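You operate a simulated robot arm through the tools that you are given. There is no shell and no other tool. Be economical: measure what you need, move in short steps, check, and stop when the job is done.

Carry out the task below with a simulated two-armed robot. There is one attempt and no reset: what you move stays moved.

JOB
Set the feed to hot and fill the blue steep bin to the litres on its card.
Fine: one push of the black button first, all pushes on hot; feed back to cold after.
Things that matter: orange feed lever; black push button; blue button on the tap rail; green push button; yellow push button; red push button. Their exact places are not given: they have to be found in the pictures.

It is judged by the outcome, as a careful person would: the job done as asked, and still so three seconds after it is handed in. It fails if anything else is knocked over, pushed out of place, dropped, spilled or broken.

ROBOT AND FRAMES
Two 7-joint arms with two-finger parallel grippers on one trunk, on a base that drives. Base frame: it is fixed to the floor where the robot stands at the start and does not move with it; the origin is under the middle of the robot, x ahead of it, y to its left, z up. Lengths are in mm, angles in rad, forces in N, time in s.
The left shoulder is at the start at [60, 143, 861], the right one opposite. With the tool pointing down near the work surface each hand reaches from about 320 to 500 mm from the robot's upright axis, wherever it stands, measured 20 degrees to its own side. Places, roughly: orange feed lever [1700, -100, 1100]; black push button [400, -1300, 1000]; blue button on the tap rail [1300, -500, 1000]; green push button [1100, -700, 1000]; yellow push button [800, -1000, 1000]; red push button [600, -1200, 1000]. Payload 1.57 kg a hand.
The tool frame of a hand sits at the grasp point between the pads (the TCP): z along the fingers, y along the line on which they close. The tips reach 30 mm beyond it. Largest opening 110 mm; finger width 24, thickness 12; the body of the gripper, 48 by 112 mm, starts 78 mm behind the TCP.
Orientation is that of the tool frame in the base frame, as a unit quaternion [w, x, y, z]. With the fingers straight down and closing along the base's y, the tool's x points along the base's -x, its y along +y and its z along -z.

CONTROLS
- The arms move only by the tool arm_command. It takes "left_commands", "right_commands" or both (then of equal length, played together; a hand with none holds still); each is a list that holds one entry, the list of rows, each a list of 7 numbers: the turn, a rotation vector about the tool's x, y, z in rad, then the shift along the tool's x, y, z in mm, then the gripper command, from -1 (fully open) to 1 (shut), values between in proportion. In form: [[[wx, wy, wz, dx, dy, dz, jaw], ...]]. A call has 1 to 20 rows; each row shifts and turns the commanded pose from where the row before left it, along the tool's axes as they then stand. Rows are played at 5 a second. More than 50 mm and 0.15 rad between two rows, or a gripper value outside its range, and nothing of the call is played. Where a pose cannot be reached the arm comes as near as it can. A force on the tool above 40 N (or 10 N above the force at the start of the call, whichever is more), or a blocked arm, ends the call early, and 0.2 s more pass. Each finger travels about 45 mm/s and halts on what it meets, pressing with about 28 N; the grip force reading is that of the motor and also rises with nothing between the fingers. The clock runs only during rows and for 0.2 s after the last one: add rows that do not move to give the fingers time. The reply holds the time, the measured pose of the TCP, the force on the tool along the base axes, the opening and the grip force, in the units named above and with some noise.
- Cameras (640 x 400 px; columns grow to the right, rows downward): "scene" is now at [59.7, -10.8, 1497.5]; the picture's right is [-0.12, -0.99, 0.00], its down [-0.50, 0.06, -0.87] and it looks along [0.86, -0.10, -0.50] (base axes); focal length 263 px, centre (320, 200). "left" rides on the left gripper at [70, -16, -141] in its tool frame; the picture's right is [0.23, 0.97, 0.00], its down [-0.86, 0.20, -0.48] and it looks along [-0.47, 0.11, 0.88] (tool axes); focal length 222 px, centre (320, 200). "right" rides on the right gripper at [70, 16, -141] in its tool frame; the picture's right is [-0.23, 0.97, 0.00], its down [-0.86, -0.20, -0.48] and it looks along [-0.47, -0.11, 0.88] (tool axes); focal length 222 px, centre (320, 200).
- get_image(camera): a new picture of that camera. It takes no simulated time.
- slide_trunk(by): slides the trunk up (or, below 0, down) by that many mm; the arms and the scene camera ride with it, the base frame stays. It gives what a move gives, with no picture.
- drive_base(legs): drives the robot by 1 to 6 legs, each [ahead, left, turn to the left] in mm, mm and rad, along the robot's own axes; the way and the turn of a leg run together, so that a leg with both is an arc; at most 1500 mm and 3.142 rad a leg. The arms and the cameras ride along, it lands a little off, and it stops where it bumps. It gives what a move gives.
- pan_tilt(pan, tilt): turns the head with the scene camera to pan (to the left, within 1.501 rad either way) and tilt (down, from -0.506 to 1.204), counted from straight ahead of the robot. It gives what a move gives.
- pixel_to_xyz(camera, pixels): there is no depth. For up to 12 entries [column, row, z] of the newest picture of that camera ("zoom" is the newest enlarged one), the place [x, y] in the base frame at which the ray of that pixel passes the height z, good to about 3 mm. It takes no simulated time.
- close_up(camera, box): a new picture of the part [left, top, right, bottom] of that camera's present view, enlarged. It takes no simulated time.
- sign_off(): hands the job in; it is judged then, once.

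Keep the steps short. Do not move on a guess: measure, check each grasp and each placing, and mend mistakes. In all there are 80 turns and 78 pictures (those below and enlarged ones count). Leave the grippers open and the arms clear of the work at the hand-in unless told otherwise, and finish with a single line.

The tools are called after "Emit:" by a JSON object that holds its "method" and its "body". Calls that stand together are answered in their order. arm_command: Moves the arms, as the interface text tells. Its arguments: {"type":"object","properties":{"left_commands":{"type":"array","items":{"type":"array","items":{"type":"array","items":{"type":"number"}}}},"right_commands":{"type":"array","items":{"type":"array","items":{"type":"array","items":{"type":"number"}}}}},"required":[]} The other tools are called the same way: slide_trunk (by) slides the trunk up or down; drive_base (legs) drives the base; pan_tilt (pan, tilt) turns the head that bears the scene camera; get_image (camera) takes a picture; pixel_to_xyz (camera, pixels) gives the place at which the rays of pixels pass given heights; close_up (camera, box) takes an enlarged picture of a part of a camera's view; sign_off () hands the job in.

At the start:

```text
time: 0.0
left_ee_pos: [576.7, 274.4, 998.9]
left_tool_rot: [0.001, 0.0, 1.0, 0.001]
left_contact_force: [0.2, -0.4, -0.2]
left_width: 110.1
left_grasp_force: 0.2
right_ee_pos: [458.6, -271.7, 1000.0]
right_tool_rot: [0.001, 0.001, 1.0, -0.001]
right_contact_force: [0.2, -1.0, -0.3]
right_width: 110.0
right_grasp_force: 0.0
trunk travel left (down, up): [-459.0, 131.0]
robot x, y, heading: [-0.7, -4.3, 0.005]
head pan, tilt: [-0.119, 0.522]
```

scene: 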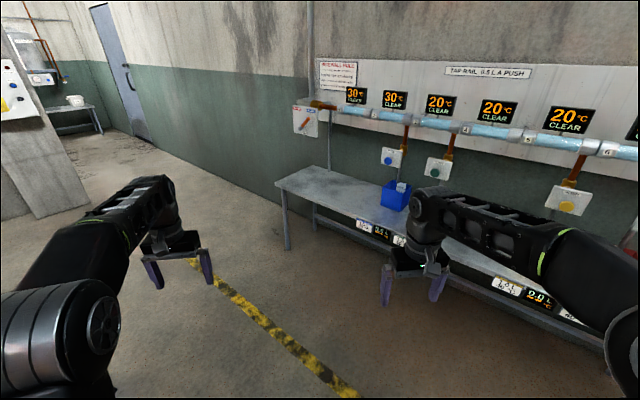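
right: 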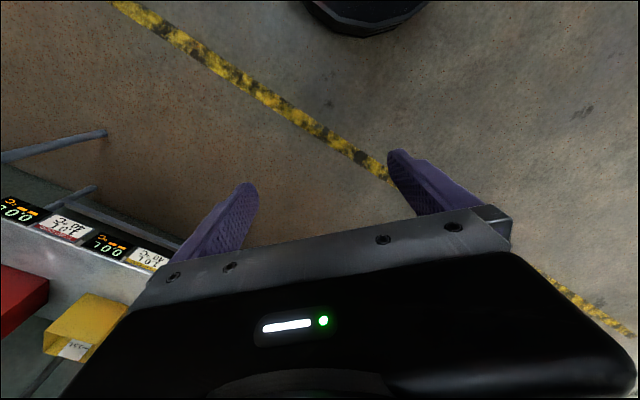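
left: 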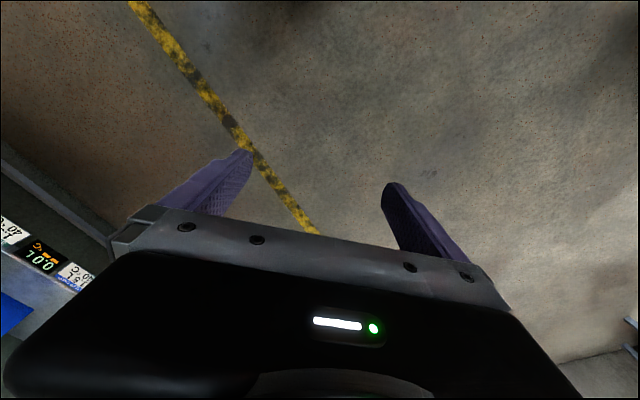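

I see the wall rules at (338,75), the lever at (305,122), and displays along the rail. I'll enlarge these to read them.

Emit:
{"method": "close_up", "body": {"camera": "scene", "box": [285, 55, 445, 155]}}

Emit:
{"method": "close_up", "body": {"camera": "scene", "box": [340, 140, 480, 260]}}

Emit:
{"method": "close_up", "body": {"camera": "scene", "box": [440, 60, 640, 220]}}

```text
4.00 times, centred on (365, 105) of scene
```

zoom: 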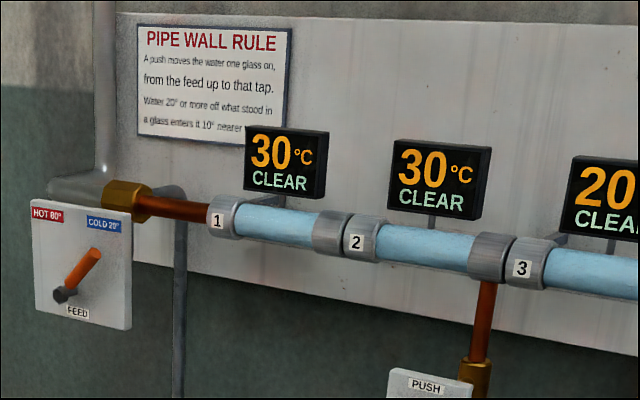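

```text
3.33 times, centred on (410, 200) of scene
```

zoom: 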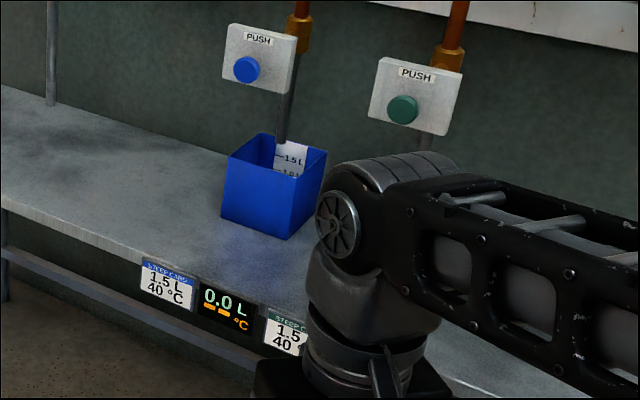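

```text
2.50 times, centred on (540, 140) of scene
```

zoom: 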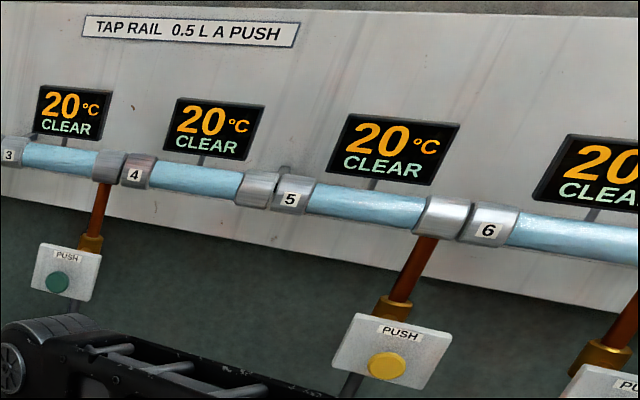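

The blue card reads 1.5 L, 40 °C, so three 0.5 L pushes. I'll turn the head right to see the rest of the rail, and re-read the rule sign more closely.

Emit:
{"method": "close_up", "body": {"camera": "scene", "box": [315, 58, 363, 92]}}

Emit:
{"method": "pan_tilt", "body": {"pan": -1.1, "tilt": 0.4}}

Emit:
{"method": "get_image", "body": {"camera": "scene"}}

```text
11.76 times, centred on (339, 75) of scene
```

zoom: 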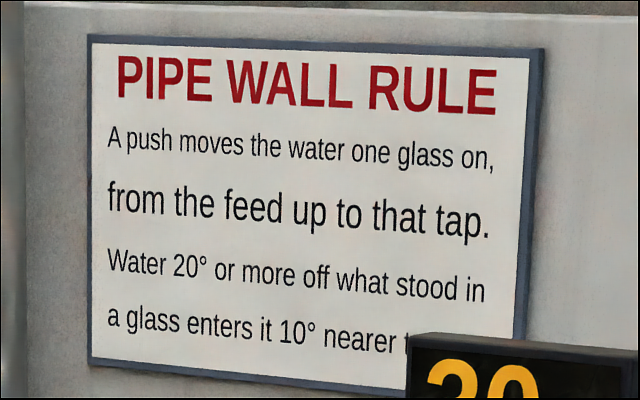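

```text
time: 1.2
left_ee_pos: [577.3, 273.4, 999.8]
left_tool_rot: [0.001, 0.0, 1.0, 0.0]
left_contact_force: [0.5, 0.7, 0.2]
left_width: 110.0
left_grasp_force: 0.1
right_ee_pos: [458.0, -271.3, 998.9]
right_tool_rot: [0.001, 0.001, 1.0, 0.0]
right_contact_force: [0.4, -0.5, 1.1]
right_width: 109.9
right_grasp_force: 0.1
trunk travel left (down, up): [-459.0, 131.0]
robot x, y, heading: [0.6, -1.5, 0.001]
head pan, tilt: [-1.1, 0.4]
```

```text
70 pictures are left
```

scene: 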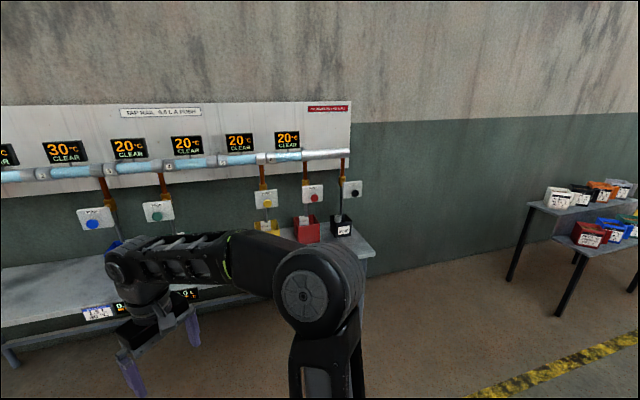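

Emit:
{"method": "close_up", "body": {"camera": "scene", "box": [230, 90, 390, 250]}}

Emit:
{"method": "close_up", "body": {"camera": "scene", "box": [300, 98, 356, 116]}}

Emit:
{"method": "close_up", "body": {"camera": "scene", "box": [540, 170, 640, 260]}}

Emit:
{"method": "close_up", "body": {"camera": "scene", "box": [0, 100, 200, 240]}}

```text
2.50 times, centred on (310, 170) of scene
```

zoom: 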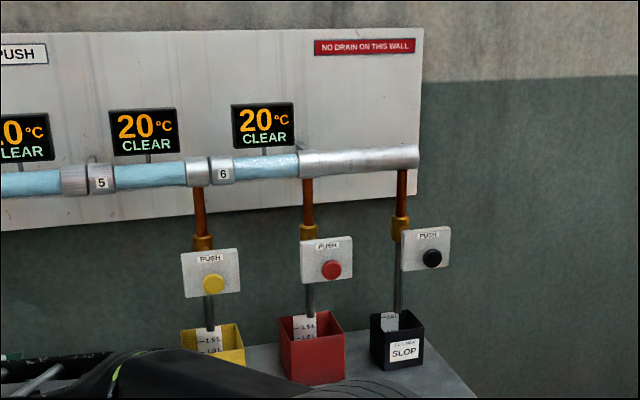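

```text
11.43 times, centred on (328, 107) of scene
```

zoom: 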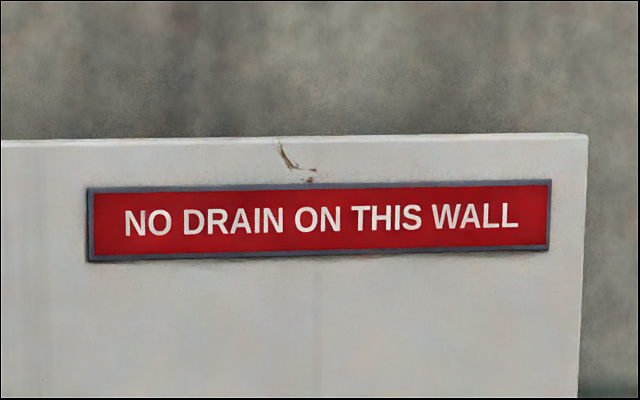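

```text
4.44 times, centred on (590, 215) of scene
```

zoom: 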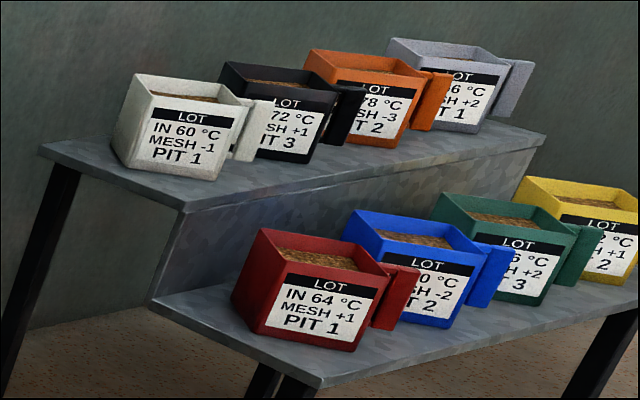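

```text
2.86 times, centred on (100, 170) of scene
```

zoom: 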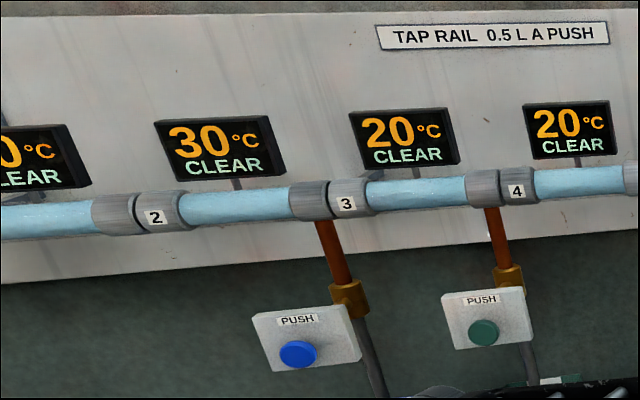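

I read that black feeds a SLOP bin and that there is no drain. Next I'll measure the table corners and buttons roughly at assumed heights.

Emit:
{"method": "pixel_to_xyz", "body": {"camera": "scene", "pixels": [[374, 253, 1051], [5, 345, 1051], [374, 253, 800], [5, 345, 800], [92, 224, 1100], [92, 224, 1200], [352, 193, 1100], [352, 193, 1200], [313, 197, 1200], [268, 204, 1200], [156, 216, 1200]]}}

Emit:
{"method": "drive_base", "body": {"legs": [[0, 0, -0.826]]}}

Emit:
{"method": "pan_tilt", "body": {"pan": 0.0, "tilt": 0.5}}

Emit:
{"method": "get_image", "body": {"camera": "scene"}}

```text
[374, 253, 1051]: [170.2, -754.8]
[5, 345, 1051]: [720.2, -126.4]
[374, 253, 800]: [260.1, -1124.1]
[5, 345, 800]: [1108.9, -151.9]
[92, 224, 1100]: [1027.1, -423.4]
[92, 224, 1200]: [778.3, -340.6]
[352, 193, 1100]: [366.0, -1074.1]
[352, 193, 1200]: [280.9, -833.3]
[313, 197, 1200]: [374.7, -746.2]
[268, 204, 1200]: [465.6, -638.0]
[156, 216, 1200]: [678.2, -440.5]
```

```text
time: 3.8
left_ee_pos: [591.0, -242.6, 999.5]
left_tool_rot: [0.001, 0.404, 0.915, -0.001]
left_contact_force: [0.7, -0.7, 0.0]
left_width: 110.1
left_grasp_force: 0.1
right_ee_pos: [106.7, -522.5, 999.5]
right_tool_rot: [0.001, 0.406, 0.914, 0.0]
right_contact_force: [1.0, 0.4, -0.2]
right_width: 110.0
right_grasp_force: 0.0
trunk travel left (down, up): [-459.0, 131.0]
robot x, y, heading: [3.0, -0.6, -0.831]
head pan, tilt: [-1.1, 0.4]
```

```text
time: 5.2
left_ee_pos: [590.5, -243.0, 999.7]
left_tool_rot: [0.0, 0.404, 0.915, 0.0]
left_contact_force: [0.6, 0.6, -0.1]
left_width: 110.0
left_grasp_force: 0.1
right_ee_pos: [109.1, -521.4, 999.4]
right_tool_rot: [0.001, 0.406, 0.914, 0.0]
right_contact_force: [0.2, 0.3, 0.1]
right_width: 110.1
right_grasp_force: 0.1
trunk travel left (down, up): [-459.0, 131.0]
robot x, y, heading: [-0.6, 1.9, -0.835]
head pan, tilt: [0.0, 0.499]
```

```text
65 pictures are left
```

scene: 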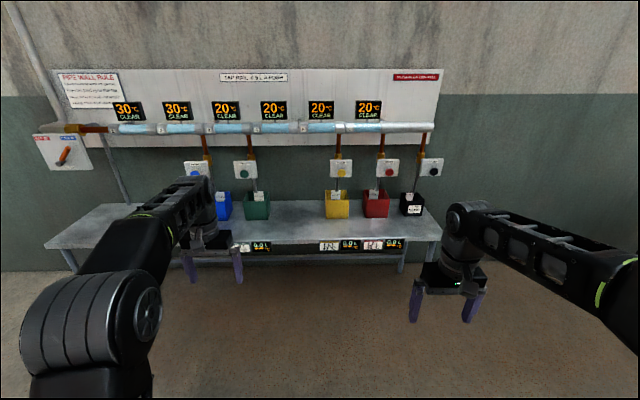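

The table and buttons are low, with buttons near z≈1000 and the table about 800. I'll drive left and somewhat ahead towards the feed lever, staying clear of the table, and look again.

Emit:
{"method": "pixel_to_xyz", "body": {"camera": "scene", "pixels": [[193, 171, 1005], [432, 171, 1005], [341, 172, 1005], [388, 172, 1005], [245, 172, 1005], [441, 240, 800], [45, 246, 800], [65, 156, 1100]]}}

Emit:
{"method": "drive_base", "body": {"legs": [[0, 900, 0], [200, 0, 0]]}}

Emit:
{"method": "get_image", "body": {"camera": "scene"}}

```text
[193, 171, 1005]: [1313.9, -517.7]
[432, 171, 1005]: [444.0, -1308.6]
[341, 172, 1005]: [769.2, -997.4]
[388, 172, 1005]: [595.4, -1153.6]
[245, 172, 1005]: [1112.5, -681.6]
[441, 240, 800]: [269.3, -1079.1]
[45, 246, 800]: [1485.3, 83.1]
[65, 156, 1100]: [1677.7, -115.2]
```

```text
time: 11.0
left_ee_pos: [1379.9, 186.7, 998.0]
left_tool_rot: [0.0, 0.414, 0.91, 0.0]
left_contact_force: [0.5, -0.8, -0.5]
left_width: 110.0
left_grasp_force: 0.1
right_ee_pos: [890.5, -81.7, 999.1]
right_tool_rot: [0.0, 0.415, 0.91, 0.0]
right_contact_force: [0.3, -0.4, -0.7]
right_width: 109.9
right_grasp_force: 0.0
trunk travel left (down, up): [-459.0, 131.0]
robot x, y, heading: [793.0, 442.4, -0.852]
head pan, tilt: [0.0, 0.499]
```

```text
64 pictures are left
```

scene: 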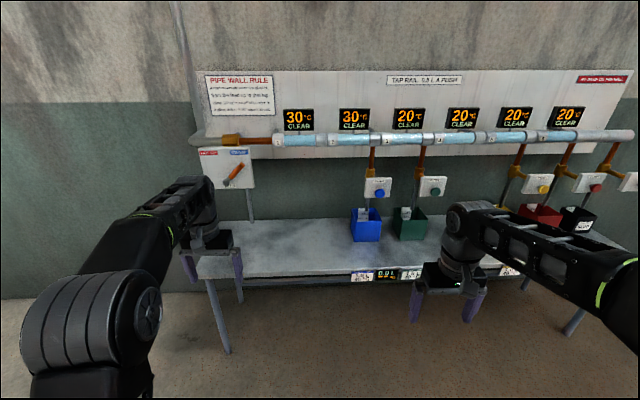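

Emit:
{"method": "close_up", "body": {"camera": "scene", "box": [185, 120, 285, 200]}}

Emit:
{"method": "pixel_to_xyz", "body": {"camera": "scene", "pixels": [[233, 175, 1090], [233, 175, 1110], [380, 193, 1005], [381, 193, 1020], [436, 192, 1005]]}}

```text
5.00 times, centred on (235, 160) of scene
```

zoom: 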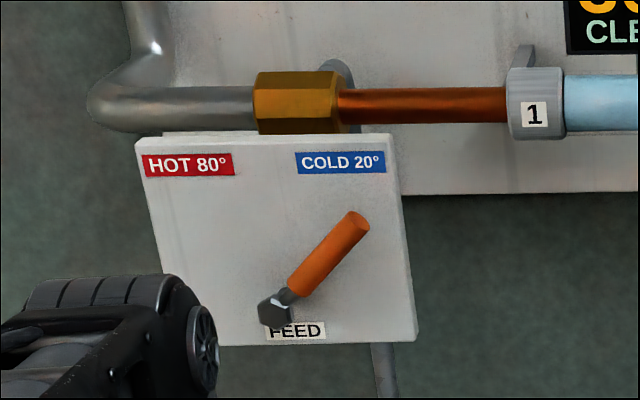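

```text
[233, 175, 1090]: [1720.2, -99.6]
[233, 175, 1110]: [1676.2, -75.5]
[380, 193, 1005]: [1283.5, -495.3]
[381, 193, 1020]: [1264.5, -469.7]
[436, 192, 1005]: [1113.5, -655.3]
```

The lever pivots at its lower end (zoom 275,312), with its tip at (357,222) toward COLD. So it must be swept left. Next I turn the left hand to point forward at the wall with fingers shut.

Emit:
{"method": "arm_command", "body": {"left_commands": [[[0, -0.14, 0, 0, 0, 0, 1], [0, -0.14, 0, 0, 0, 0, 1], [0, -0.14, 0, 0, 0, 0, 1], [0, -0.14, 0, 0, 0, 0, 1], [0, -0.14, 0, 0, 0, 0, 1], [0, -0.14, 0, 0, 0, 0, 1], [0, -0.14, 0, 0, 0, 0, 1], [0, -0.14, 0, 0, 0, 0, 1], [0, -0.14, 0, 0, 0, 0, 1], [0, -0.14, 0, 0, 0, 0, 1], [0, -0.14, 0, 0, 0, 0, 1], [0, -0.03, 0, 0, 0, 0, 1], [0, 0, 0, 0, 0, 0, 1]]]}}

Emit:
{"method": "get_image", "body": {"camera": "left"}}

Emit:
{"method": "get_image", "body": {"camera": "scene"}}

```text
time: 13.8
left_ee_pos: [1400.2, 209.1, 1021.8]
left_tool_rot: [0.58, 0.315, 0.716, -0.227]
left_contact_force: [0.4, -0.3, 0.2]
left_width: 0.1
left_grasp_force: 21.5
left hand out of reach, approached as far as the arm can: row 7, 8, 9, 10, 11
right_ee_pos: [890.3, -81.7, 999.7]
right_tool_rot: [0.001, 0.414, 0.91, -0.001]
right_contact_force: [0.2, -0.3, -0.3]
right_width: 110.0
right_grasp_force: 0.0
trunk travel left (down, up): [-459.0, 131.0]
robot x, y, heading: [793.7, 442.5, -0.854]
head pan, tilt: [0.0, 0.499]
```

```text
62 pictures are left
```

left: 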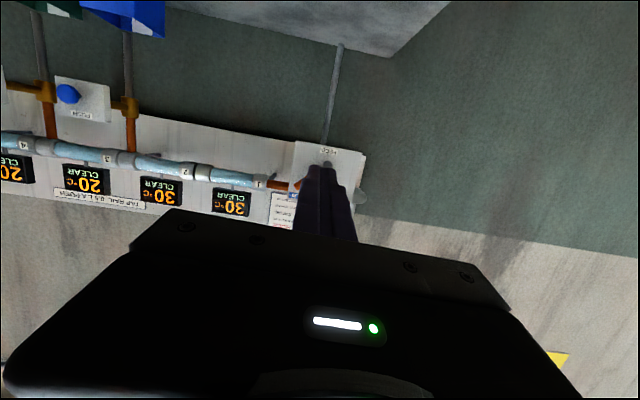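

```text
61 pictures are left
```

scene: 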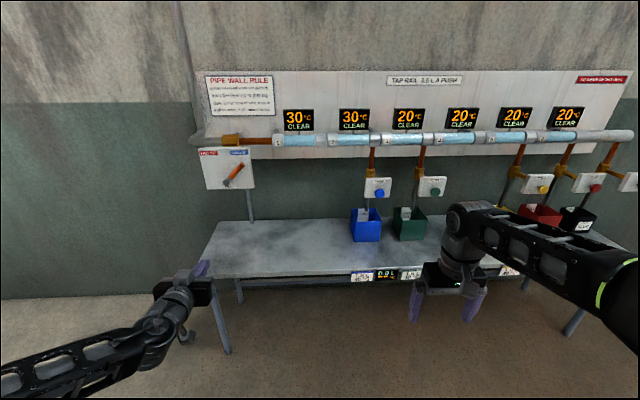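

The left hand now points forward, about 13° down. I'll raise the trunk so the shoulder is level with the lever, then look.

Emit:
{"method": "slide_trunk", "body": {"by": 110}}

Emit:
{"method": "arm_command", "body": {"left_commands": [[[0, -0.1, 0, 0, 0, 0, 1], [0, -0.1, 0, 0, 0, 0, 1], [0, 0, 0, 0, 0, 0, 1]]]}}

Emit:
{"method": "pan_tilt", "body": {"pan": 0.3, "tilt": 0.8}}

Emit:
{"method": "get_image", "body": {"camera": "scene"}}

```text
time: 15.2
left_ee_pos: [1400.5, 209.4, 1130.5]
left_tool_rot: [0.58, 0.315, 0.716, -0.227]
left_contact_force: [-0.2, 0.5, -0.1]
left_width: 0.0
left_grasp_force: 21.5
right_ee_pos: [891.1, -80.5, 1110.2]
right_tool_rot: [0.0, 0.415, 0.91, -0.001]
right_contact_force: [-0.5, -0.1, 0.1]
right_width: 109.9
right_grasp_force: 0.0
trunk travel left (down, up): [-569.0, 21.0]
robot x, y, heading: [789.9, 442.0, -0.856]
head pan, tilt: [0.0, 0.499]
```

```text
time: 16.1
left_ee_pos: [1403.8, 214.2, 1145.0]
left_tool_rot: [0.645, 0.294, 0.656, -0.258]
left_contact_force: [0.2, -0.4, -0.9]
left_width: 0.0
left_grasp_force: 21.2
left hand out of reach, approached as far as the arm can: row 2
right_ee_pos: [889.9, -80.8, 1111.3]
right_tool_rot: [0.001, 0.415, 0.91, 0.0]
right_contact_force: [0.8, 0.1, -0.5]
right_width: 109.9
right_grasp_force: 0.0
trunk travel left (down, up): [-569.0, 21.0]
robot x, y, heading: [792.3, 442.0, -0.854]
head pan, tilt: [0.0, 0.499]
```

```text
time: 16.9
left_ee_pos: [1403.9, 216.0, 1145.7]
left_tool_rot: [0.646, 0.292, 0.656, -0.258]
left_contact_force: [1.2, -0.7, 0.1]
left_width: 0.0
left_grasp_force: 21.1
right_ee_pos: [890.7, -80.7, 1110.1]
right_tool_rot: [0.001, 0.414, 0.91, -0.001]
right_contact_force: [-0.4, -0.6, -1.4]
right_width: 109.9
right_grasp_force: 0.1
trunk travel left (down, up): [-569.0, 21.0]
robot x, y, heading: [797.7, 440.2, -0.856]
head pan, tilt: [0.3, 0.799]
```

```text
60 pictures are left
```

scene: 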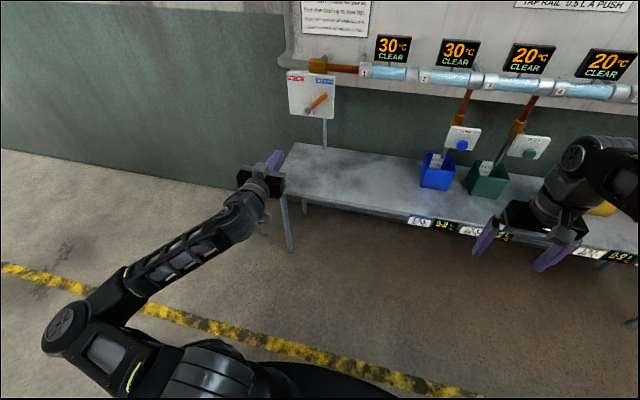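

The hand is level now. I'll enlarge the lever to measure it from this height.

Emit:
{"method": "close_up", "body": {"camera": "scene", "box": [260, 50, 380, 125]}}

Emit:
{"method": "pixel_to_xyz", "body": {"camera": "scene", "pixels": [[316.5, 104, 1070], [316.5, 104, 1090], [316.5, 104, 1110], [316.5, 104, 1130], [460, 145, 1000], [297, 155, 800], [275, 168, 1145], [275, 168, 1110]]}}

```text
5.33 times, centred on (320, 88) of scene
```

zoom: 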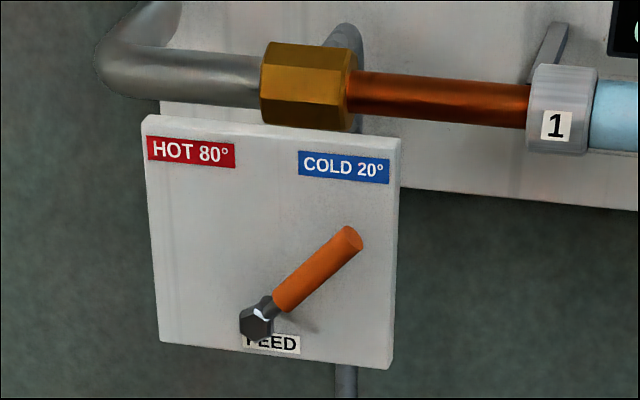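

```text
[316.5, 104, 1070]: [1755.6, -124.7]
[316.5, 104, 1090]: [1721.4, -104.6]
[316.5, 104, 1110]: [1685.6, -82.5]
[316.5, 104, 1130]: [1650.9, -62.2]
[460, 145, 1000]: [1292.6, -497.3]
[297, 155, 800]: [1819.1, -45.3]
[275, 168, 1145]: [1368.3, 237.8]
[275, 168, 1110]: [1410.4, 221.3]
```

The lever's middle is about (1730,-110,1085), roughly 1026 ahead and 343 left of the robot. I'll drive 280 ahead with a small turn to square up, then re-measure.

Emit:
{"method": "drive_base", "body": {"legs": [[280, 0, 0.02]]}}

Emit:
{"method": "get_image", "body": {"camera": "scene"}}

Emit:
{"method": "get_image", "body": {"camera": "left"}}

```text
time: 18.8
left_ee_pos: [1593.2, 17.3, 1145.5]
left_tool_rot: [0.648, 0.287, 0.66, -0.251]
left_contact_force: [0.0, -0.1, -0.7]
left_width: 0.1
left_grasp_force: 21.7
right_ee_pos: [1086.9, -288.9, 1109.1]
right_tool_rot: [0.0, 0.407, 0.913, 0.0]
right_contact_force: [0.8, 0.2, 0.0]
right_width: 110.1
right_grasp_force: 0.0
trunk travel left (down, up): [-569.0, 21.0]
robot x, y, heading: [980.3, 234.2, -0.838]
head pan, tilt: [0.3, 0.799]
```

```text
58 pictures are left
```

scene: 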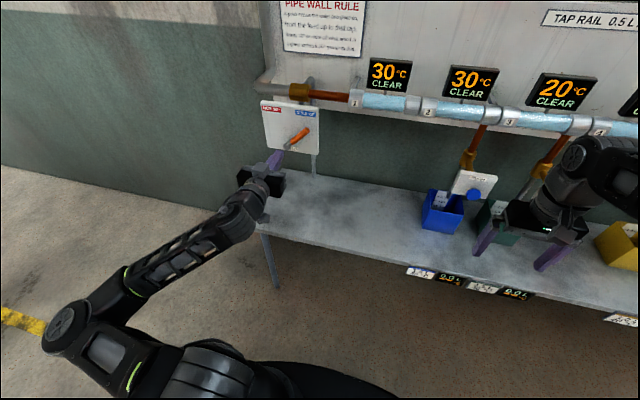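

```text
57 pictures are left
```

left: 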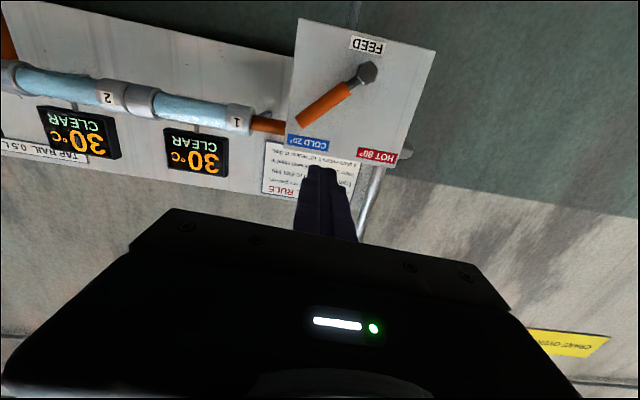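

Emit:
{"method": "close_up", "body": {"camera": "left", "box": [520, 320, 620, 380]}}

Emit:
{"method": "close_up", "body": {"camera": "scene", "box": [250, 90, 340, 160]}}

Emit:
{"method": "pixel_to_xyz", "body": {"camera": "left", "pixels": [[305, 122, 1100], [305, 122, 1120], [305, 122, 1140], [366, 73, 1060], [366, 73, 1050], [366, 73, 1040]]}}

Emit:
{"method": "pixel_to_xyz", "body": {"camera": "scene", "pixels": [[306, 130, 1100], [306, 130, 1120], [306, 130, 1140], [287, 146, 1060], [287, 146, 1050], [287, 146, 1040]]}}

```text
6.40 times, centred on (570, 350) of left
```

zoom: 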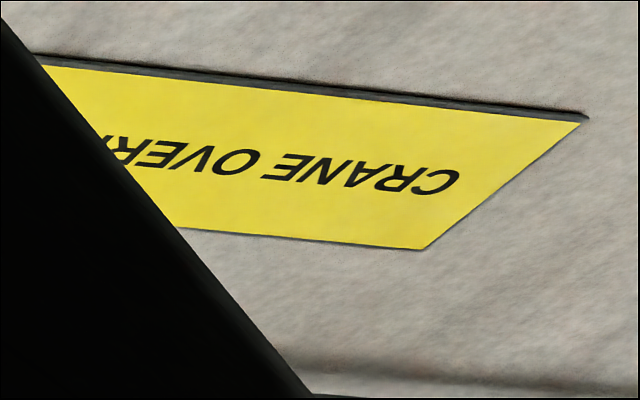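

```text
5.71 times, centred on (295, 125) of scene
```

zoom: 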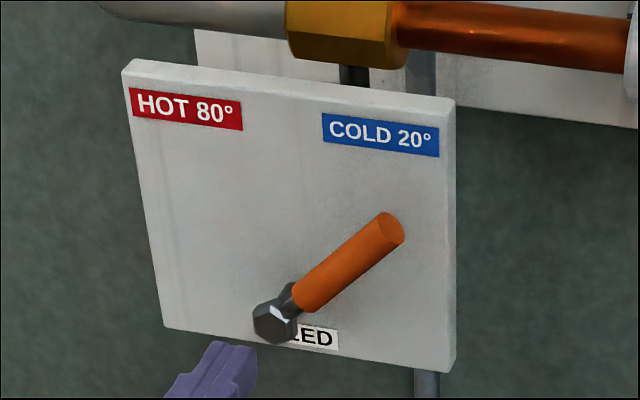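

```text
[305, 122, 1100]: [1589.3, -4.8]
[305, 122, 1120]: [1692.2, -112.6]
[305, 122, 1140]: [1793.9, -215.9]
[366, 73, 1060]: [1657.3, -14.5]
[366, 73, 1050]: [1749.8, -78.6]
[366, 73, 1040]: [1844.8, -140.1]
```

```text
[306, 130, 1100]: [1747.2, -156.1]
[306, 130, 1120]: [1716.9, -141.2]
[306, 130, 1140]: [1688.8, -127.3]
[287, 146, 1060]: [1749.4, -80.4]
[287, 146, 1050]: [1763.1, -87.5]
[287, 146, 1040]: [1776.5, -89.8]
```

Triangulated: lever pivot ≈ (1757,-84,1051), tip ≈ (1712,-136,1124). I'll lower the hand to z≈1092, shift it right ~35 and extend 60 to see how far the arm reaches.

Emit:
{"method": "arm_command", "body": {"left_commands": [[[0, 0, 0, 27, -20, 0, 1], [0, 0, 0, 27, -18, 0, 1], [0, 0, 0, 0, 0, 20, 1], [0, 0, 0, 0, 0, 20, 1], [0, 0, 0, 0, 0, 20, 1], [0, 0, 0, 0, 0, 0, 1]]]}}

```text
time: 20.2
left_ee_pos: [1624.2, -25.0, 1151.4]
left_tool_rot: [0.645, 0.289, 0.661, -0.253]
left_contact_force: [0.1, 0.1, -0.2]
left_width: 0.0
left_grasp_force: 20.7
left hand out of reach, approached as far as the arm can: row 1, 2, 3, 4
right_ee_pos: [1084.6, -288.4, 1110.7]
right_tool_rot: [0.001, 0.407, 0.914, -0.001]
right_contact_force: [0.5, 0.3, -0.1]
right_width: 109.6
right_grasp_force: 0.0
trunk travel left (down, up): [-569.0, 21.0]
robot x, y, heading: [978.6, 233.7, -0.837]
head pan, tilt: [0.3, 0.799]
```

The arm's wrist is near a limit, but the hand now sits at f≈1112, z 1151. I'll use the trunk and base for the positioning instead: lower 60 and drive right 28.

Emit:
{"method": "slide_trunk", "body": {"by": -60}}

Emit:
{"method": "drive_base", "body": {"legs": [[0, -28, 0.0]]}}

Emit:
{"method": "pan_tilt", "body": {"pan": 0.1, "tilt": 1.1}}

Emit:
{"method": "get_image", "body": {"camera": "scene"}}

Emit:
{"method": "get_image", "body": {"camera": "left"}}

```text
time: 21.2
left_ee_pos: [1622.2, -25.3, 1092.3]
left_tool_rot: [0.645, 0.289, 0.661, -0.252]
left_contact_force: [-0.8, 0.3, -0.2]
left_width: 0.0
left_grasp_force: 21.1
right_ee_pos: [1086.1, -288.8, 1050.1]
right_tool_rot: [0.001, 0.407, 0.913, 0.0]
right_contact_force: [0.5, -0.3, 0.0]
right_width: 110.0
right_grasp_force: 0.1
trunk travel left (down, up): [-509.0, 81.0]
robot x, y, heading: [981.2, 230.9, -0.832]
head pan, tilt: [0.3, 0.799]
```

```text
time: 22.0
left_ee_pos: [1602.4, -44.7, 1090.7]
left_tool_rot: [0.645, 0.289, 0.661, -0.252]
left_contact_force: [-1.0, 1.1, 0.2]
left_width: 0.2
left_grasp_force: 21.4
right_ee_pos: [1064.0, -307.9, 1049.9]
right_tool_rot: [0.0, 0.407, 0.913, -0.001]
right_contact_force: [-0.3, -0.6, 0.4]
right_width: 110.1
right_grasp_force: 0.1
trunk travel left (down, up): [-509.0, 81.0]
robot x, y, heading: [960.1, 217.6, -0.832]
head pan, tilt: [0.3, 0.799]
```

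```text
time: 22.8
left_ee_pos: [1602.9, -43.5, 1090.9]
left_tool_rot: [0.645, 0.289, 0.661, -0.252]
left_contact_force: [-0.3, 0.4, 0.0]
left_width: 0.1
left_grasp_force: 20.7
right_ee_pos: [1064.7, -307.5, 1050.1]
right_tool_rot: [0.001, 0.407, 0.913, -0.002]
right_contact_force: [0.7, -0.4, -0.2]
right_width: 109.9
right_grasp_force: 0.0
trunk travel left (down, up): [-509.0, 81.0]
robot x, y, heading: [961.0, 216.4, -0.837]
head pan, tilt: [0.099, 1.1]
```

```text
54 pictures are left
```

scene: 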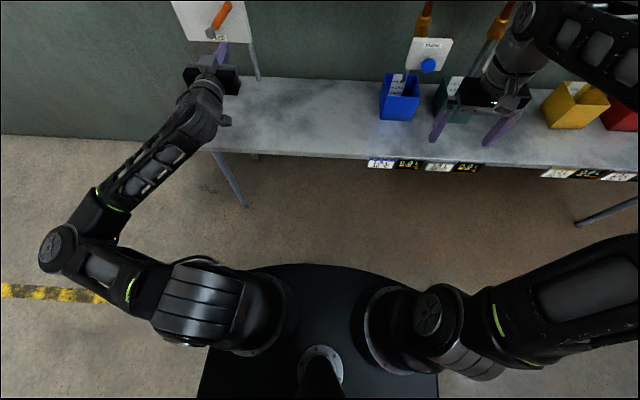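

```text
53 pictures are left
```

left: 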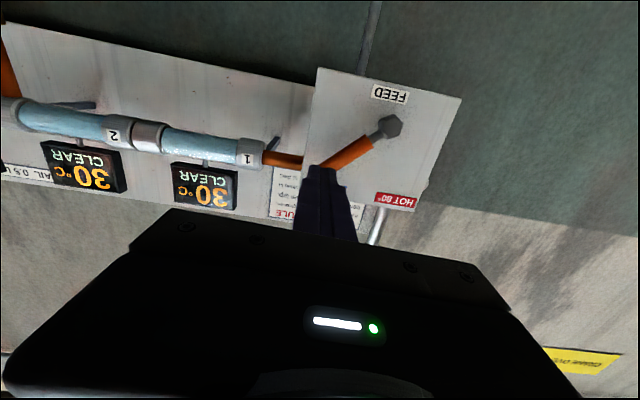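

The fingertips are lined up right of the lever, with TCP f≈1111 and l≈1157. I'll drive ahead 100, slightly right, to put the tips beside the handle.

Emit:
{"method": "drive_base", "body": {"legs": [[100, -6, 0.0]]}}

Emit:
{"method": "get_image", "body": {"camera": "left"}}

Emit:
{"method": "close_up", "body": {"camera": "scene", "box": [130, 0, 290, 100]}}

```text
time: 24.0
left_ee_pos: [1666.6, -122.6, 1089.6]
left_tool_rot: [0.645, 0.289, 0.661, -0.252]
left_contact_force: [0.3, -0.2, -0.2]
left_width: 0.0
left_grasp_force: 21.5
right_ee_pos: [1126.1, -386.3, 1050.3]
right_tool_rot: [0.0, 0.406, 0.914, 0.0]
right_contact_force: [0.1, -0.7, -0.6]
right_width: 110.2
right_grasp_force: 0.1
trunk travel left (down, up): [-509.0, 81.0]
robot x, y, heading: [1021.6, 137.5, -0.839]
head pan, tilt: [0.099, 1.1]
```

```text
52 pictures are left
```

left: 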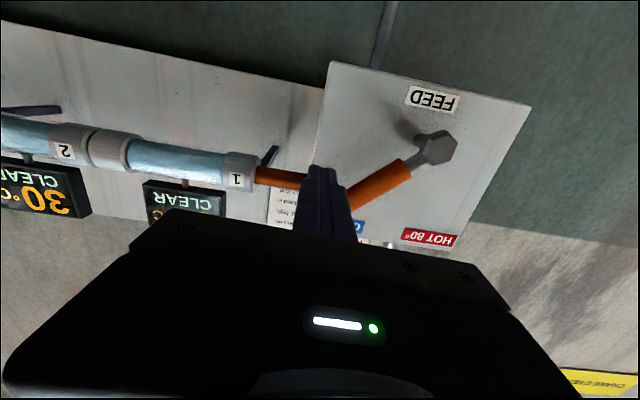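

```text
4.00 times, centred on (210, 50) of scene
```

zoom: 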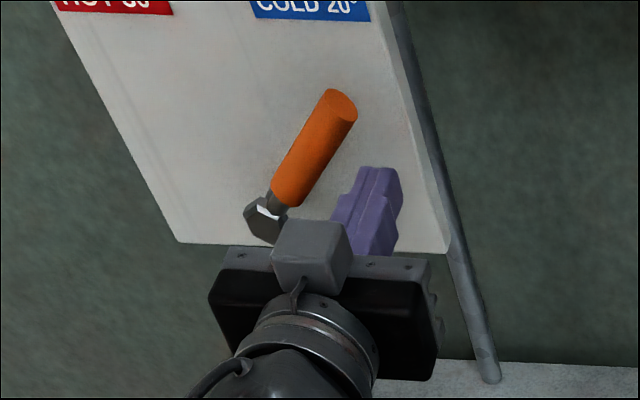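

The fingers sit right of the handle, nearly deep enough. I'll go 8 ahead, then sweep left 95 and look.

Emit:
{"method": "drive_base", "body": {"legs": [[9, 0, 0.0]]}}

Emit:
{"method": "drive_base", "body": {"legs": [[0, 90, 0.0]]}}

Emit:
{"method": "get_image", "body": {"camera": "left"}}

Emit:
{"method": "close_up", "body": {"camera": "scene", "box": [130, 0, 290, 100]}}

```text
time: 24.7
left_ee_pos: [1671.0, -129.4, 1091.2]
left_tool_rot: [0.644, 0.29, 0.661, -0.252]
left_contact_force: [0.0, -0.5, 0.9]
left_width: 0.0
left_grasp_force: 21.2
right_ee_pos: [1132.5, -391.0, 1049.3]
right_tool_rot: [0.0, 0.407, 0.914, 0.0]
right_contact_force: [-0.6, -0.8, -0.3]
right_width: 110.0
right_grasp_force: 0.0
trunk travel left (down, up): [-509.0, 81.0]
robot x, y, heading: [1028.6, 129.9, -0.832]
head pan, tilt: [0.099, 1.1]
```

```text
time: 25.8
left_ee_pos: [1737.0, -67.5, 1092.0]
left_tool_rot: [0.645, 0.289, 0.661, -0.252]
left_contact_force: [-6.4, -0.1, 9.3]
left_width: 0.0
left_grasp_force: 21.4
right_ee_pos: [1197.2, -330.0, 1051.0]
right_tool_rot: [0.001, 0.407, 0.914, 0.0]
right_contact_force: [-0.3, 0.3, -0.3]
right_width: 109.9
right_grasp_force: 0.0
trunk travel left (down, up): [-509.0, 81.0]
robot x, y, heading: [1095.2, 191.8, -0.837]
head pan, tilt: [0.099, 1.1]
```

```text
50 pictures are left
```

left: 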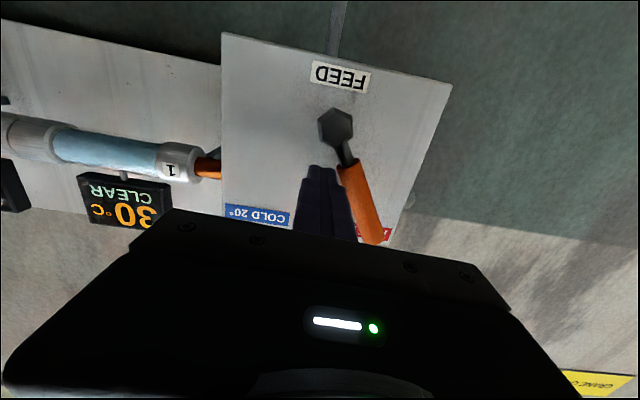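

```text
4.00 times, centred on (210, 50) of scene
```

zoom: 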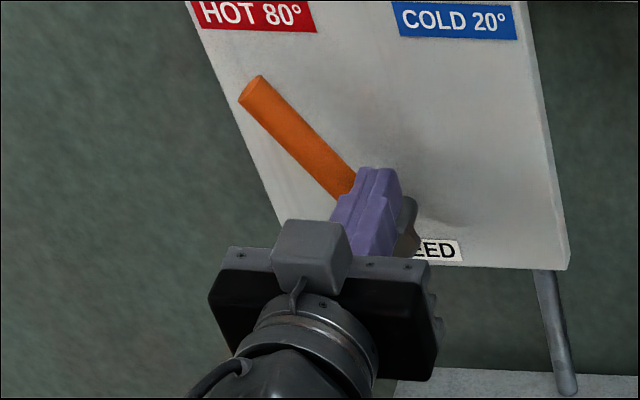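

The lever has swung past vertical toward HOT with ~11 N. I'll push 18 more to the left.

Emit:
{"method": "drive_base", "body": {"legs": [[0, 18, 0.0]]}}

Emit:
{"method": "get_image", "body": {"camera": "left"}}

Emit:
{"method": "close_up", "body": {"camera": "scene", "box": [130, 0, 290, 100]}}

```text
time: 26.6
left_ee_pos: [1745.4, -61.2, 1093.4]
left_tool_rot: [0.645, 0.293, 0.658, -0.256]
left_contact_force: [-18.5, -20.1, 2.8]
left_width: 0.0
left_grasp_force: 21.6
right_ee_pos: [1208.3, -320.1, 1049.6]
right_tool_rot: [0.001, 0.407, 0.913, 0.0]
right_contact_force: [0.8, 0.7, 0.5]
right_width: 110.2
right_grasp_force: 0.0
trunk travel left (down, up): [-509.0, 81.0]
robot x, y, heading: [1106.2, 200.7, -0.84]
head pan, tilt: [0.099, 1.1]
```

```text
48 pictures are left
```

left: 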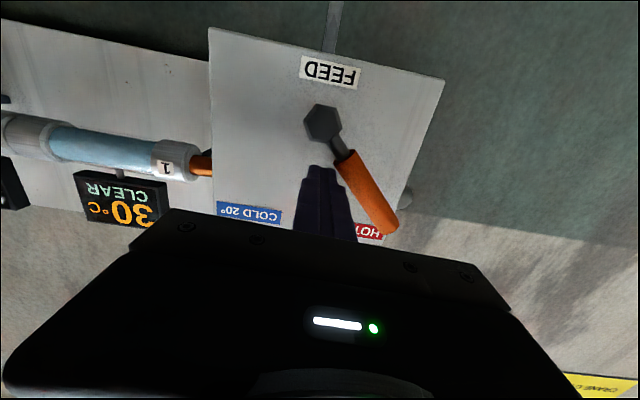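

```text
4.00 times, centred on (210, 50) of scene
```

zoom: 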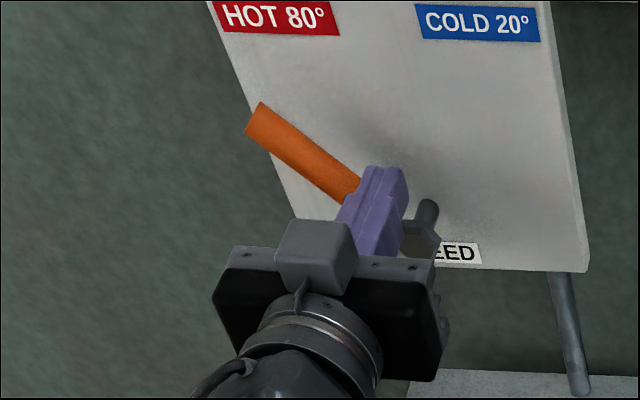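

The force rose to 27 N, so the lever is at its HOT stop. I'll ease off to the right, back away, and check that it stays.

Emit:
{"method": "drive_base", "body": {"legs": [[0, -25, 0.0], [-130, 0, 0]]}}

Emit:
{"method": "pan_tilt", "body": {"pan": 0.2, "tilt": 0.7}}

Emit:
{"method": "get_image", "body": {"camera": "scene"}}

Emit:
{"method": "get_image", "body": {"camera": "left"}}

```text
time: 28.3
left_ee_pos: [1640.9, 21.6, 1091.6]
left_tool_rot: [0.644, 0.293, 0.658, -0.257]
left_contact_force: [-0.2, 0.4, 0.2]
left_width: 0.2
left_grasp_force: 20.8
right_ee_pos: [1104.6, -237.9, 1051.0]
right_tool_rot: [0.0, 0.407, 0.914, 0.0]
right_contact_force: [-0.1, 0.9, 0.5]
right_width: 110.0
right_grasp_force: 0.1
trunk travel left (down, up): [-509.0, 81.0]
robot x, y, heading: [1002.6, 282.1, -0.841]
head pan, tilt: [0.099, 1.1]
```

```text
time: 29.1
left_ee_pos: [1642.6, 21.2, 1092.5]
left_tool_rot: [0.645, 0.292, 0.659, -0.255]
left_contact_force: [-0.8, 0.4, 0.9]
left_width: 0.3
left_grasp_force: 21.7
right_ee_pos: [1104.9, -239.9, 1049.5]
right_tool_rot: [0.001, 0.407, 0.913, 0.0]
right_contact_force: [0.8, 1.0, -0.1]
right_width: 109.9
right_grasp_force: 0.1
trunk travel left (down, up): [-509.0, 81.0]
robot x, y, heading: [1003.3, 285.5, -0.836]
head pan, tilt: [0.201, 0.7]
```

```text
46 pictures are left
```

scene: 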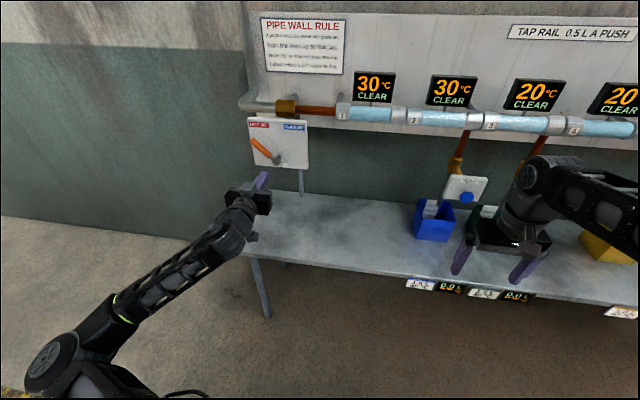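

```text
45 pictures are left
```

left: 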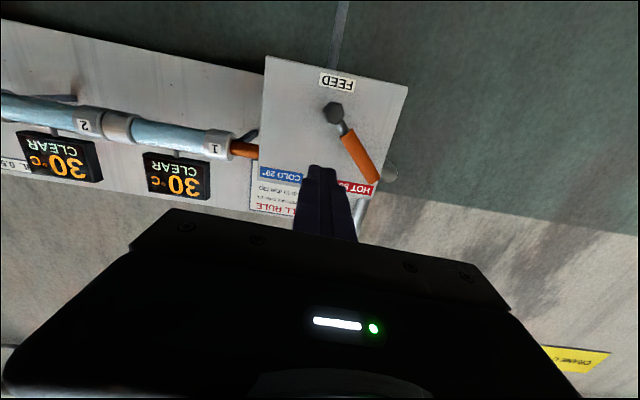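

The lever holds at HOT. The full rule sign is visible now, so I'll read it and measure the blue button.

Emit:
{"method": "close_up", "body": {"camera": "scene", "box": [235, 10, 355, 170]}}

Emit:
{"method": "close_up", "body": {"camera": "scene", "box": [400, 160, 500, 300]}}

Emit:
{"method": "pixel_to_xyz", "body": {"camera": "scene", "pixels": [[466, 198, 980], [466, 198, 1000], [466, 198, 1020]]}}

```text
2.50 times, centred on (295, 90) of scene
```

zoom: 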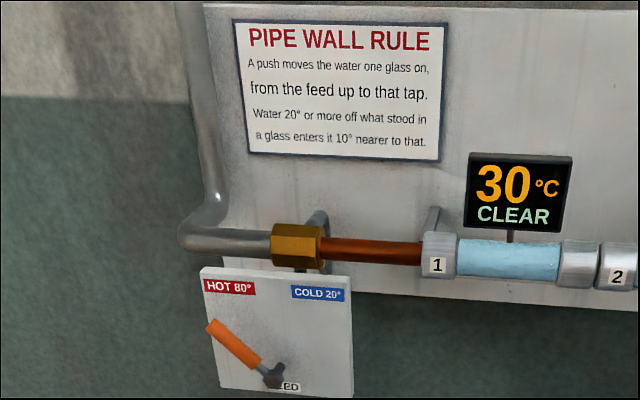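

```text
2.86 times, centred on (450, 230) of scene
```

zoom: 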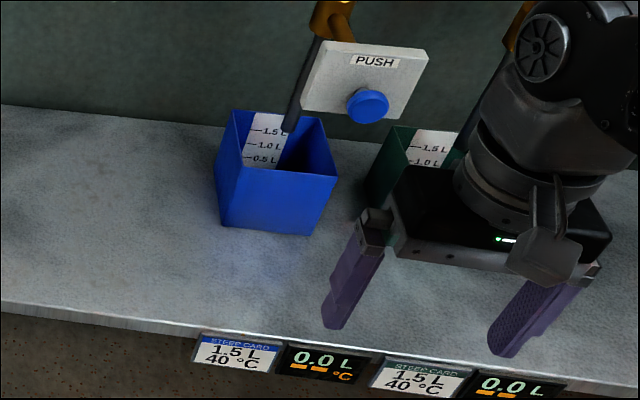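

```text
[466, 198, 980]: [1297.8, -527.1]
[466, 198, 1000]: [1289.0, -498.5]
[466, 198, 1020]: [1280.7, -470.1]
```

The rule is read in full. The blue bin stands under its spout. Next is the black button, so I'll raise the right hand out of the way, back off, and drive right along the wall.

Emit:
{"method": "arm_command", "body": {"right_commands": [[[0, 0, 0, 0, 0, -30, -1], [0, 0, 0, 0, 0, -30, -1], [0, 0, 0, 0, 0, -30, -1], [0, 0, 0, 0, 0, 0, -1]]]}}

Emit:
{"method": "drive_base", "body": {"legs": [[-60, 0, 0.0], [0, -1000, 0], [0, -760, 0]]}}

Emit:
{"method": "pan_tilt", "body": {"pan": 0.35, "tilt": 0.7}}

Emit:
{"method": "get_image", "body": {"camera": "scene"}}

Emit:
{"method": "get_image", "body": {"camera": "left"}}

```text
time: 30.1
left_ee_pos: [1642.0, 21.1, 1092.8]
left_tool_rot: [0.644, 0.292, 0.658, -0.257]
left_contact_force: [-0.4, 0.1, 0.0]
left_width: 0.0
left_grasp_force: 21.3
right_ee_pos: [1106.0, -241.3, 1080.8]
right_tool_rot: [0.001, 0.407, 0.913, -0.001]
right_contact_force: [1.0, 1.1, -0.3]
right_width: 109.7
right_grasp_force: 0.1
right hand out of reach, approached as far as the arm can: row 2, 3
trunk travel left (down, up): [-509.0, 81.0]
robot x, y, heading: [998.3, 281.9, -0.831]
head pan, tilt: [0.201, 0.7]
```

```text
time: 39.7
left_ee_pos: [310.2, -1128.2, 1092.4]
left_tool_rot: [0.647, 0.285, 0.662, -0.248]
left_contact_force: [-0.4, -0.4, -0.1]
left_width: 0.2
left_grasp_force: 21.0
right_ee_pos: [-219.2, -1402.7, 1080.1]
right_tool_rot: [0.002, 0.395, 0.919, 0.0]
right_contact_force: [-0.6, -0.4, -0.7]
right_width: 110.2
right_grasp_force: 0.1
trunk travel left (down, up): [-509.0, 81.0]
robot x, y, heading: [-334.9, -882.2, -0.81]
head pan, tilt: [0.201, 0.7]
```

```text
time: 40.4
left_ee_pos: [310.8, -1127.3, 1091.8]
left_tool_rot: [0.648, 0.284, 0.662, -0.248]
left_contact_force: [0.5, -0.3, 0.2]
left_width: 0.0
left_grasp_force: 20.5
right_ee_pos: [-218.1, -1401.4, 1080.5]
right_tool_rot: [0.0, 0.394, 0.919, 0.0]
right_contact_force: [0.0, -0.1, 0.3]
right_width: 109.9
right_grasp_force: 0.2
trunk travel left (down, up): [-509.0, 81.0]
robot x, y, heading: [-335.4, -880.0, -0.802]
head pan, tilt: [0.351, 0.7]
```

```text
42 pictures are left
```

scene: 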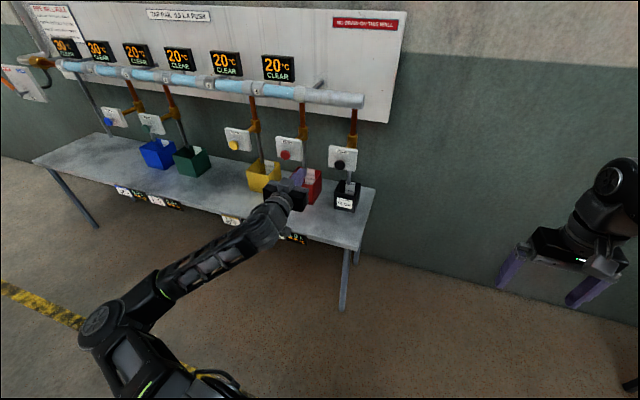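

```text
41 pictures are left
```

left: 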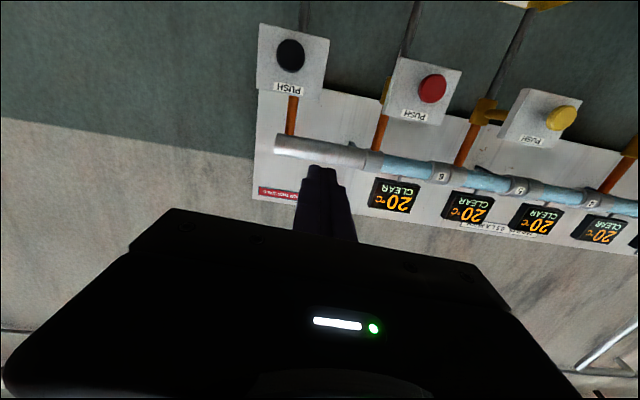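

I'll enlarge the black button and slop bin, and triangulate the button from both cameras.

Emit:
{"method": "close_up", "body": {"camera": "scene", "box": [310, 135, 380, 215]}}

Emit:
{"method": "pixel_to_xyz", "body": {"camera": "left", "pixels": [[290, 55, 1000], [290, 55, 1010], [290, 55, 1020], [290, 55, 990]]}}

Emit:
{"method": "pixel_to_xyz", "body": {"camera": "scene", "pixels": [[340, 164, 990], [340, 164, 1000], [340, 164, 1010], [340, 164, 1020]]}}

```text
5.00 times, centred on (345, 175) of scene
```

zoom: 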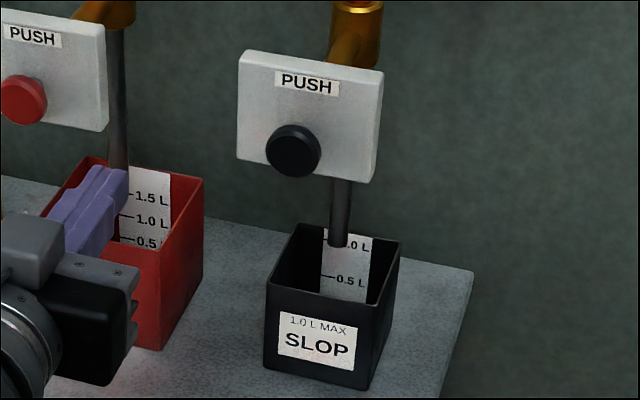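

```text
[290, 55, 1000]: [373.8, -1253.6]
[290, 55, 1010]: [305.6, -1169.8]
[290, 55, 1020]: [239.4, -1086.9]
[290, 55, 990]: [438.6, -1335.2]
```

```text
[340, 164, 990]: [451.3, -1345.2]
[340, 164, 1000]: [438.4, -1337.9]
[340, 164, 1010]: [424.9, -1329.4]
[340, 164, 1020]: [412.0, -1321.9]
```

The slop bin holds 1.0 L at most and is empty, so one push of 0.5 L is fine. Black button ≈ (448,-1341,990). I'll lower the trunk 102 and drive right 52 to line up.

Emit:
{"method": "slide_trunk", "body": {"by": -102}}

Emit:
{"method": "drive_base", "body": {"legs": [[60, -52, 0.0]]}}

Emit:
{"method": "get_image", "body": {"camera": "left"}}

Emit:
{"method": "get_image", "body": {"camera": "scene"}}

```text
time: 41.7
left_ee_pos: [310.5, -1127.1, 990.4]
left_tool_rot: [0.648, 0.283, 0.662, -0.248]
left_contact_force: [-0.1, -0.8, 0.5]
left_width: 0.2
left_grasp_force: 21.7
right_ee_pos: [-218.3, -1402.1, 978.8]
right_tool_rot: [0.001, 0.395, 0.919, 0.0]
right_contact_force: [0.0, 0.0, 0.5]
right_width: 109.9
right_grasp_force: 0.1
trunk travel left (down, up): [-407.0, 183.0]
robot x, y, heading: [-335.5, -887.1, -0.811]
head pan, tilt: [0.351, 0.7]
```

```text
time: 42.8
left_ee_pos: [316.1, -1207.4, 989.7]
left_tool_rot: [0.648, 0.284, 0.663, -0.247]
left_contact_force: [0.3, -0.9, 0.4]
left_width: 0.1
left_grasp_force: 21.0
right_ee_pos: [-214.1, -1482.1, 977.7]
right_tool_rot: [0.0, 0.395, 0.919, 0.0]
right_contact_force: [-0.4, -0.3, -0.5]
right_width: 110.0
right_grasp_force: 0.1
trunk travel left (down, up): [-407.0, 183.0]
robot x, y, heading: [-329.7, -962.4, -0.81]
head pan, tilt: [0.351, 0.7]
```

```text
39 pictures are left
```

left: 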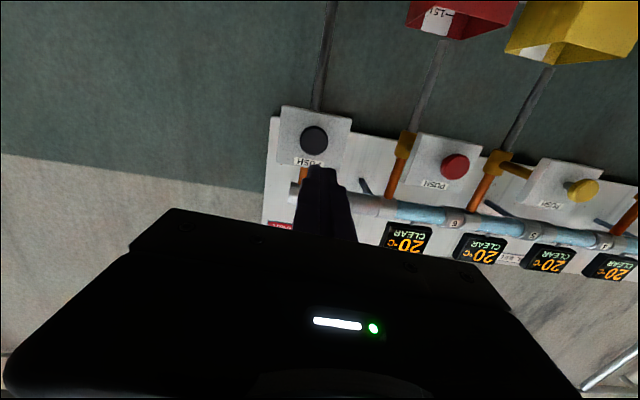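

```text
38 pictures are left
```

scene: 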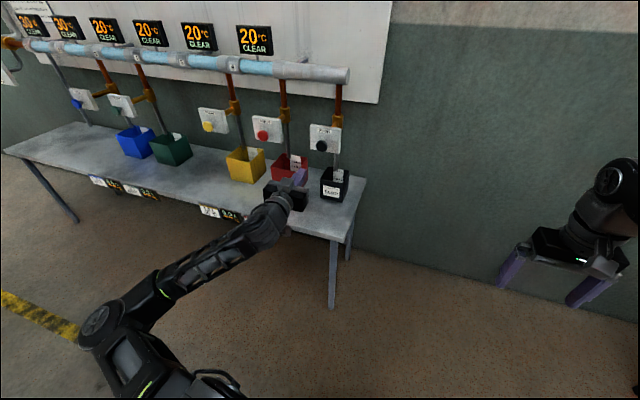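

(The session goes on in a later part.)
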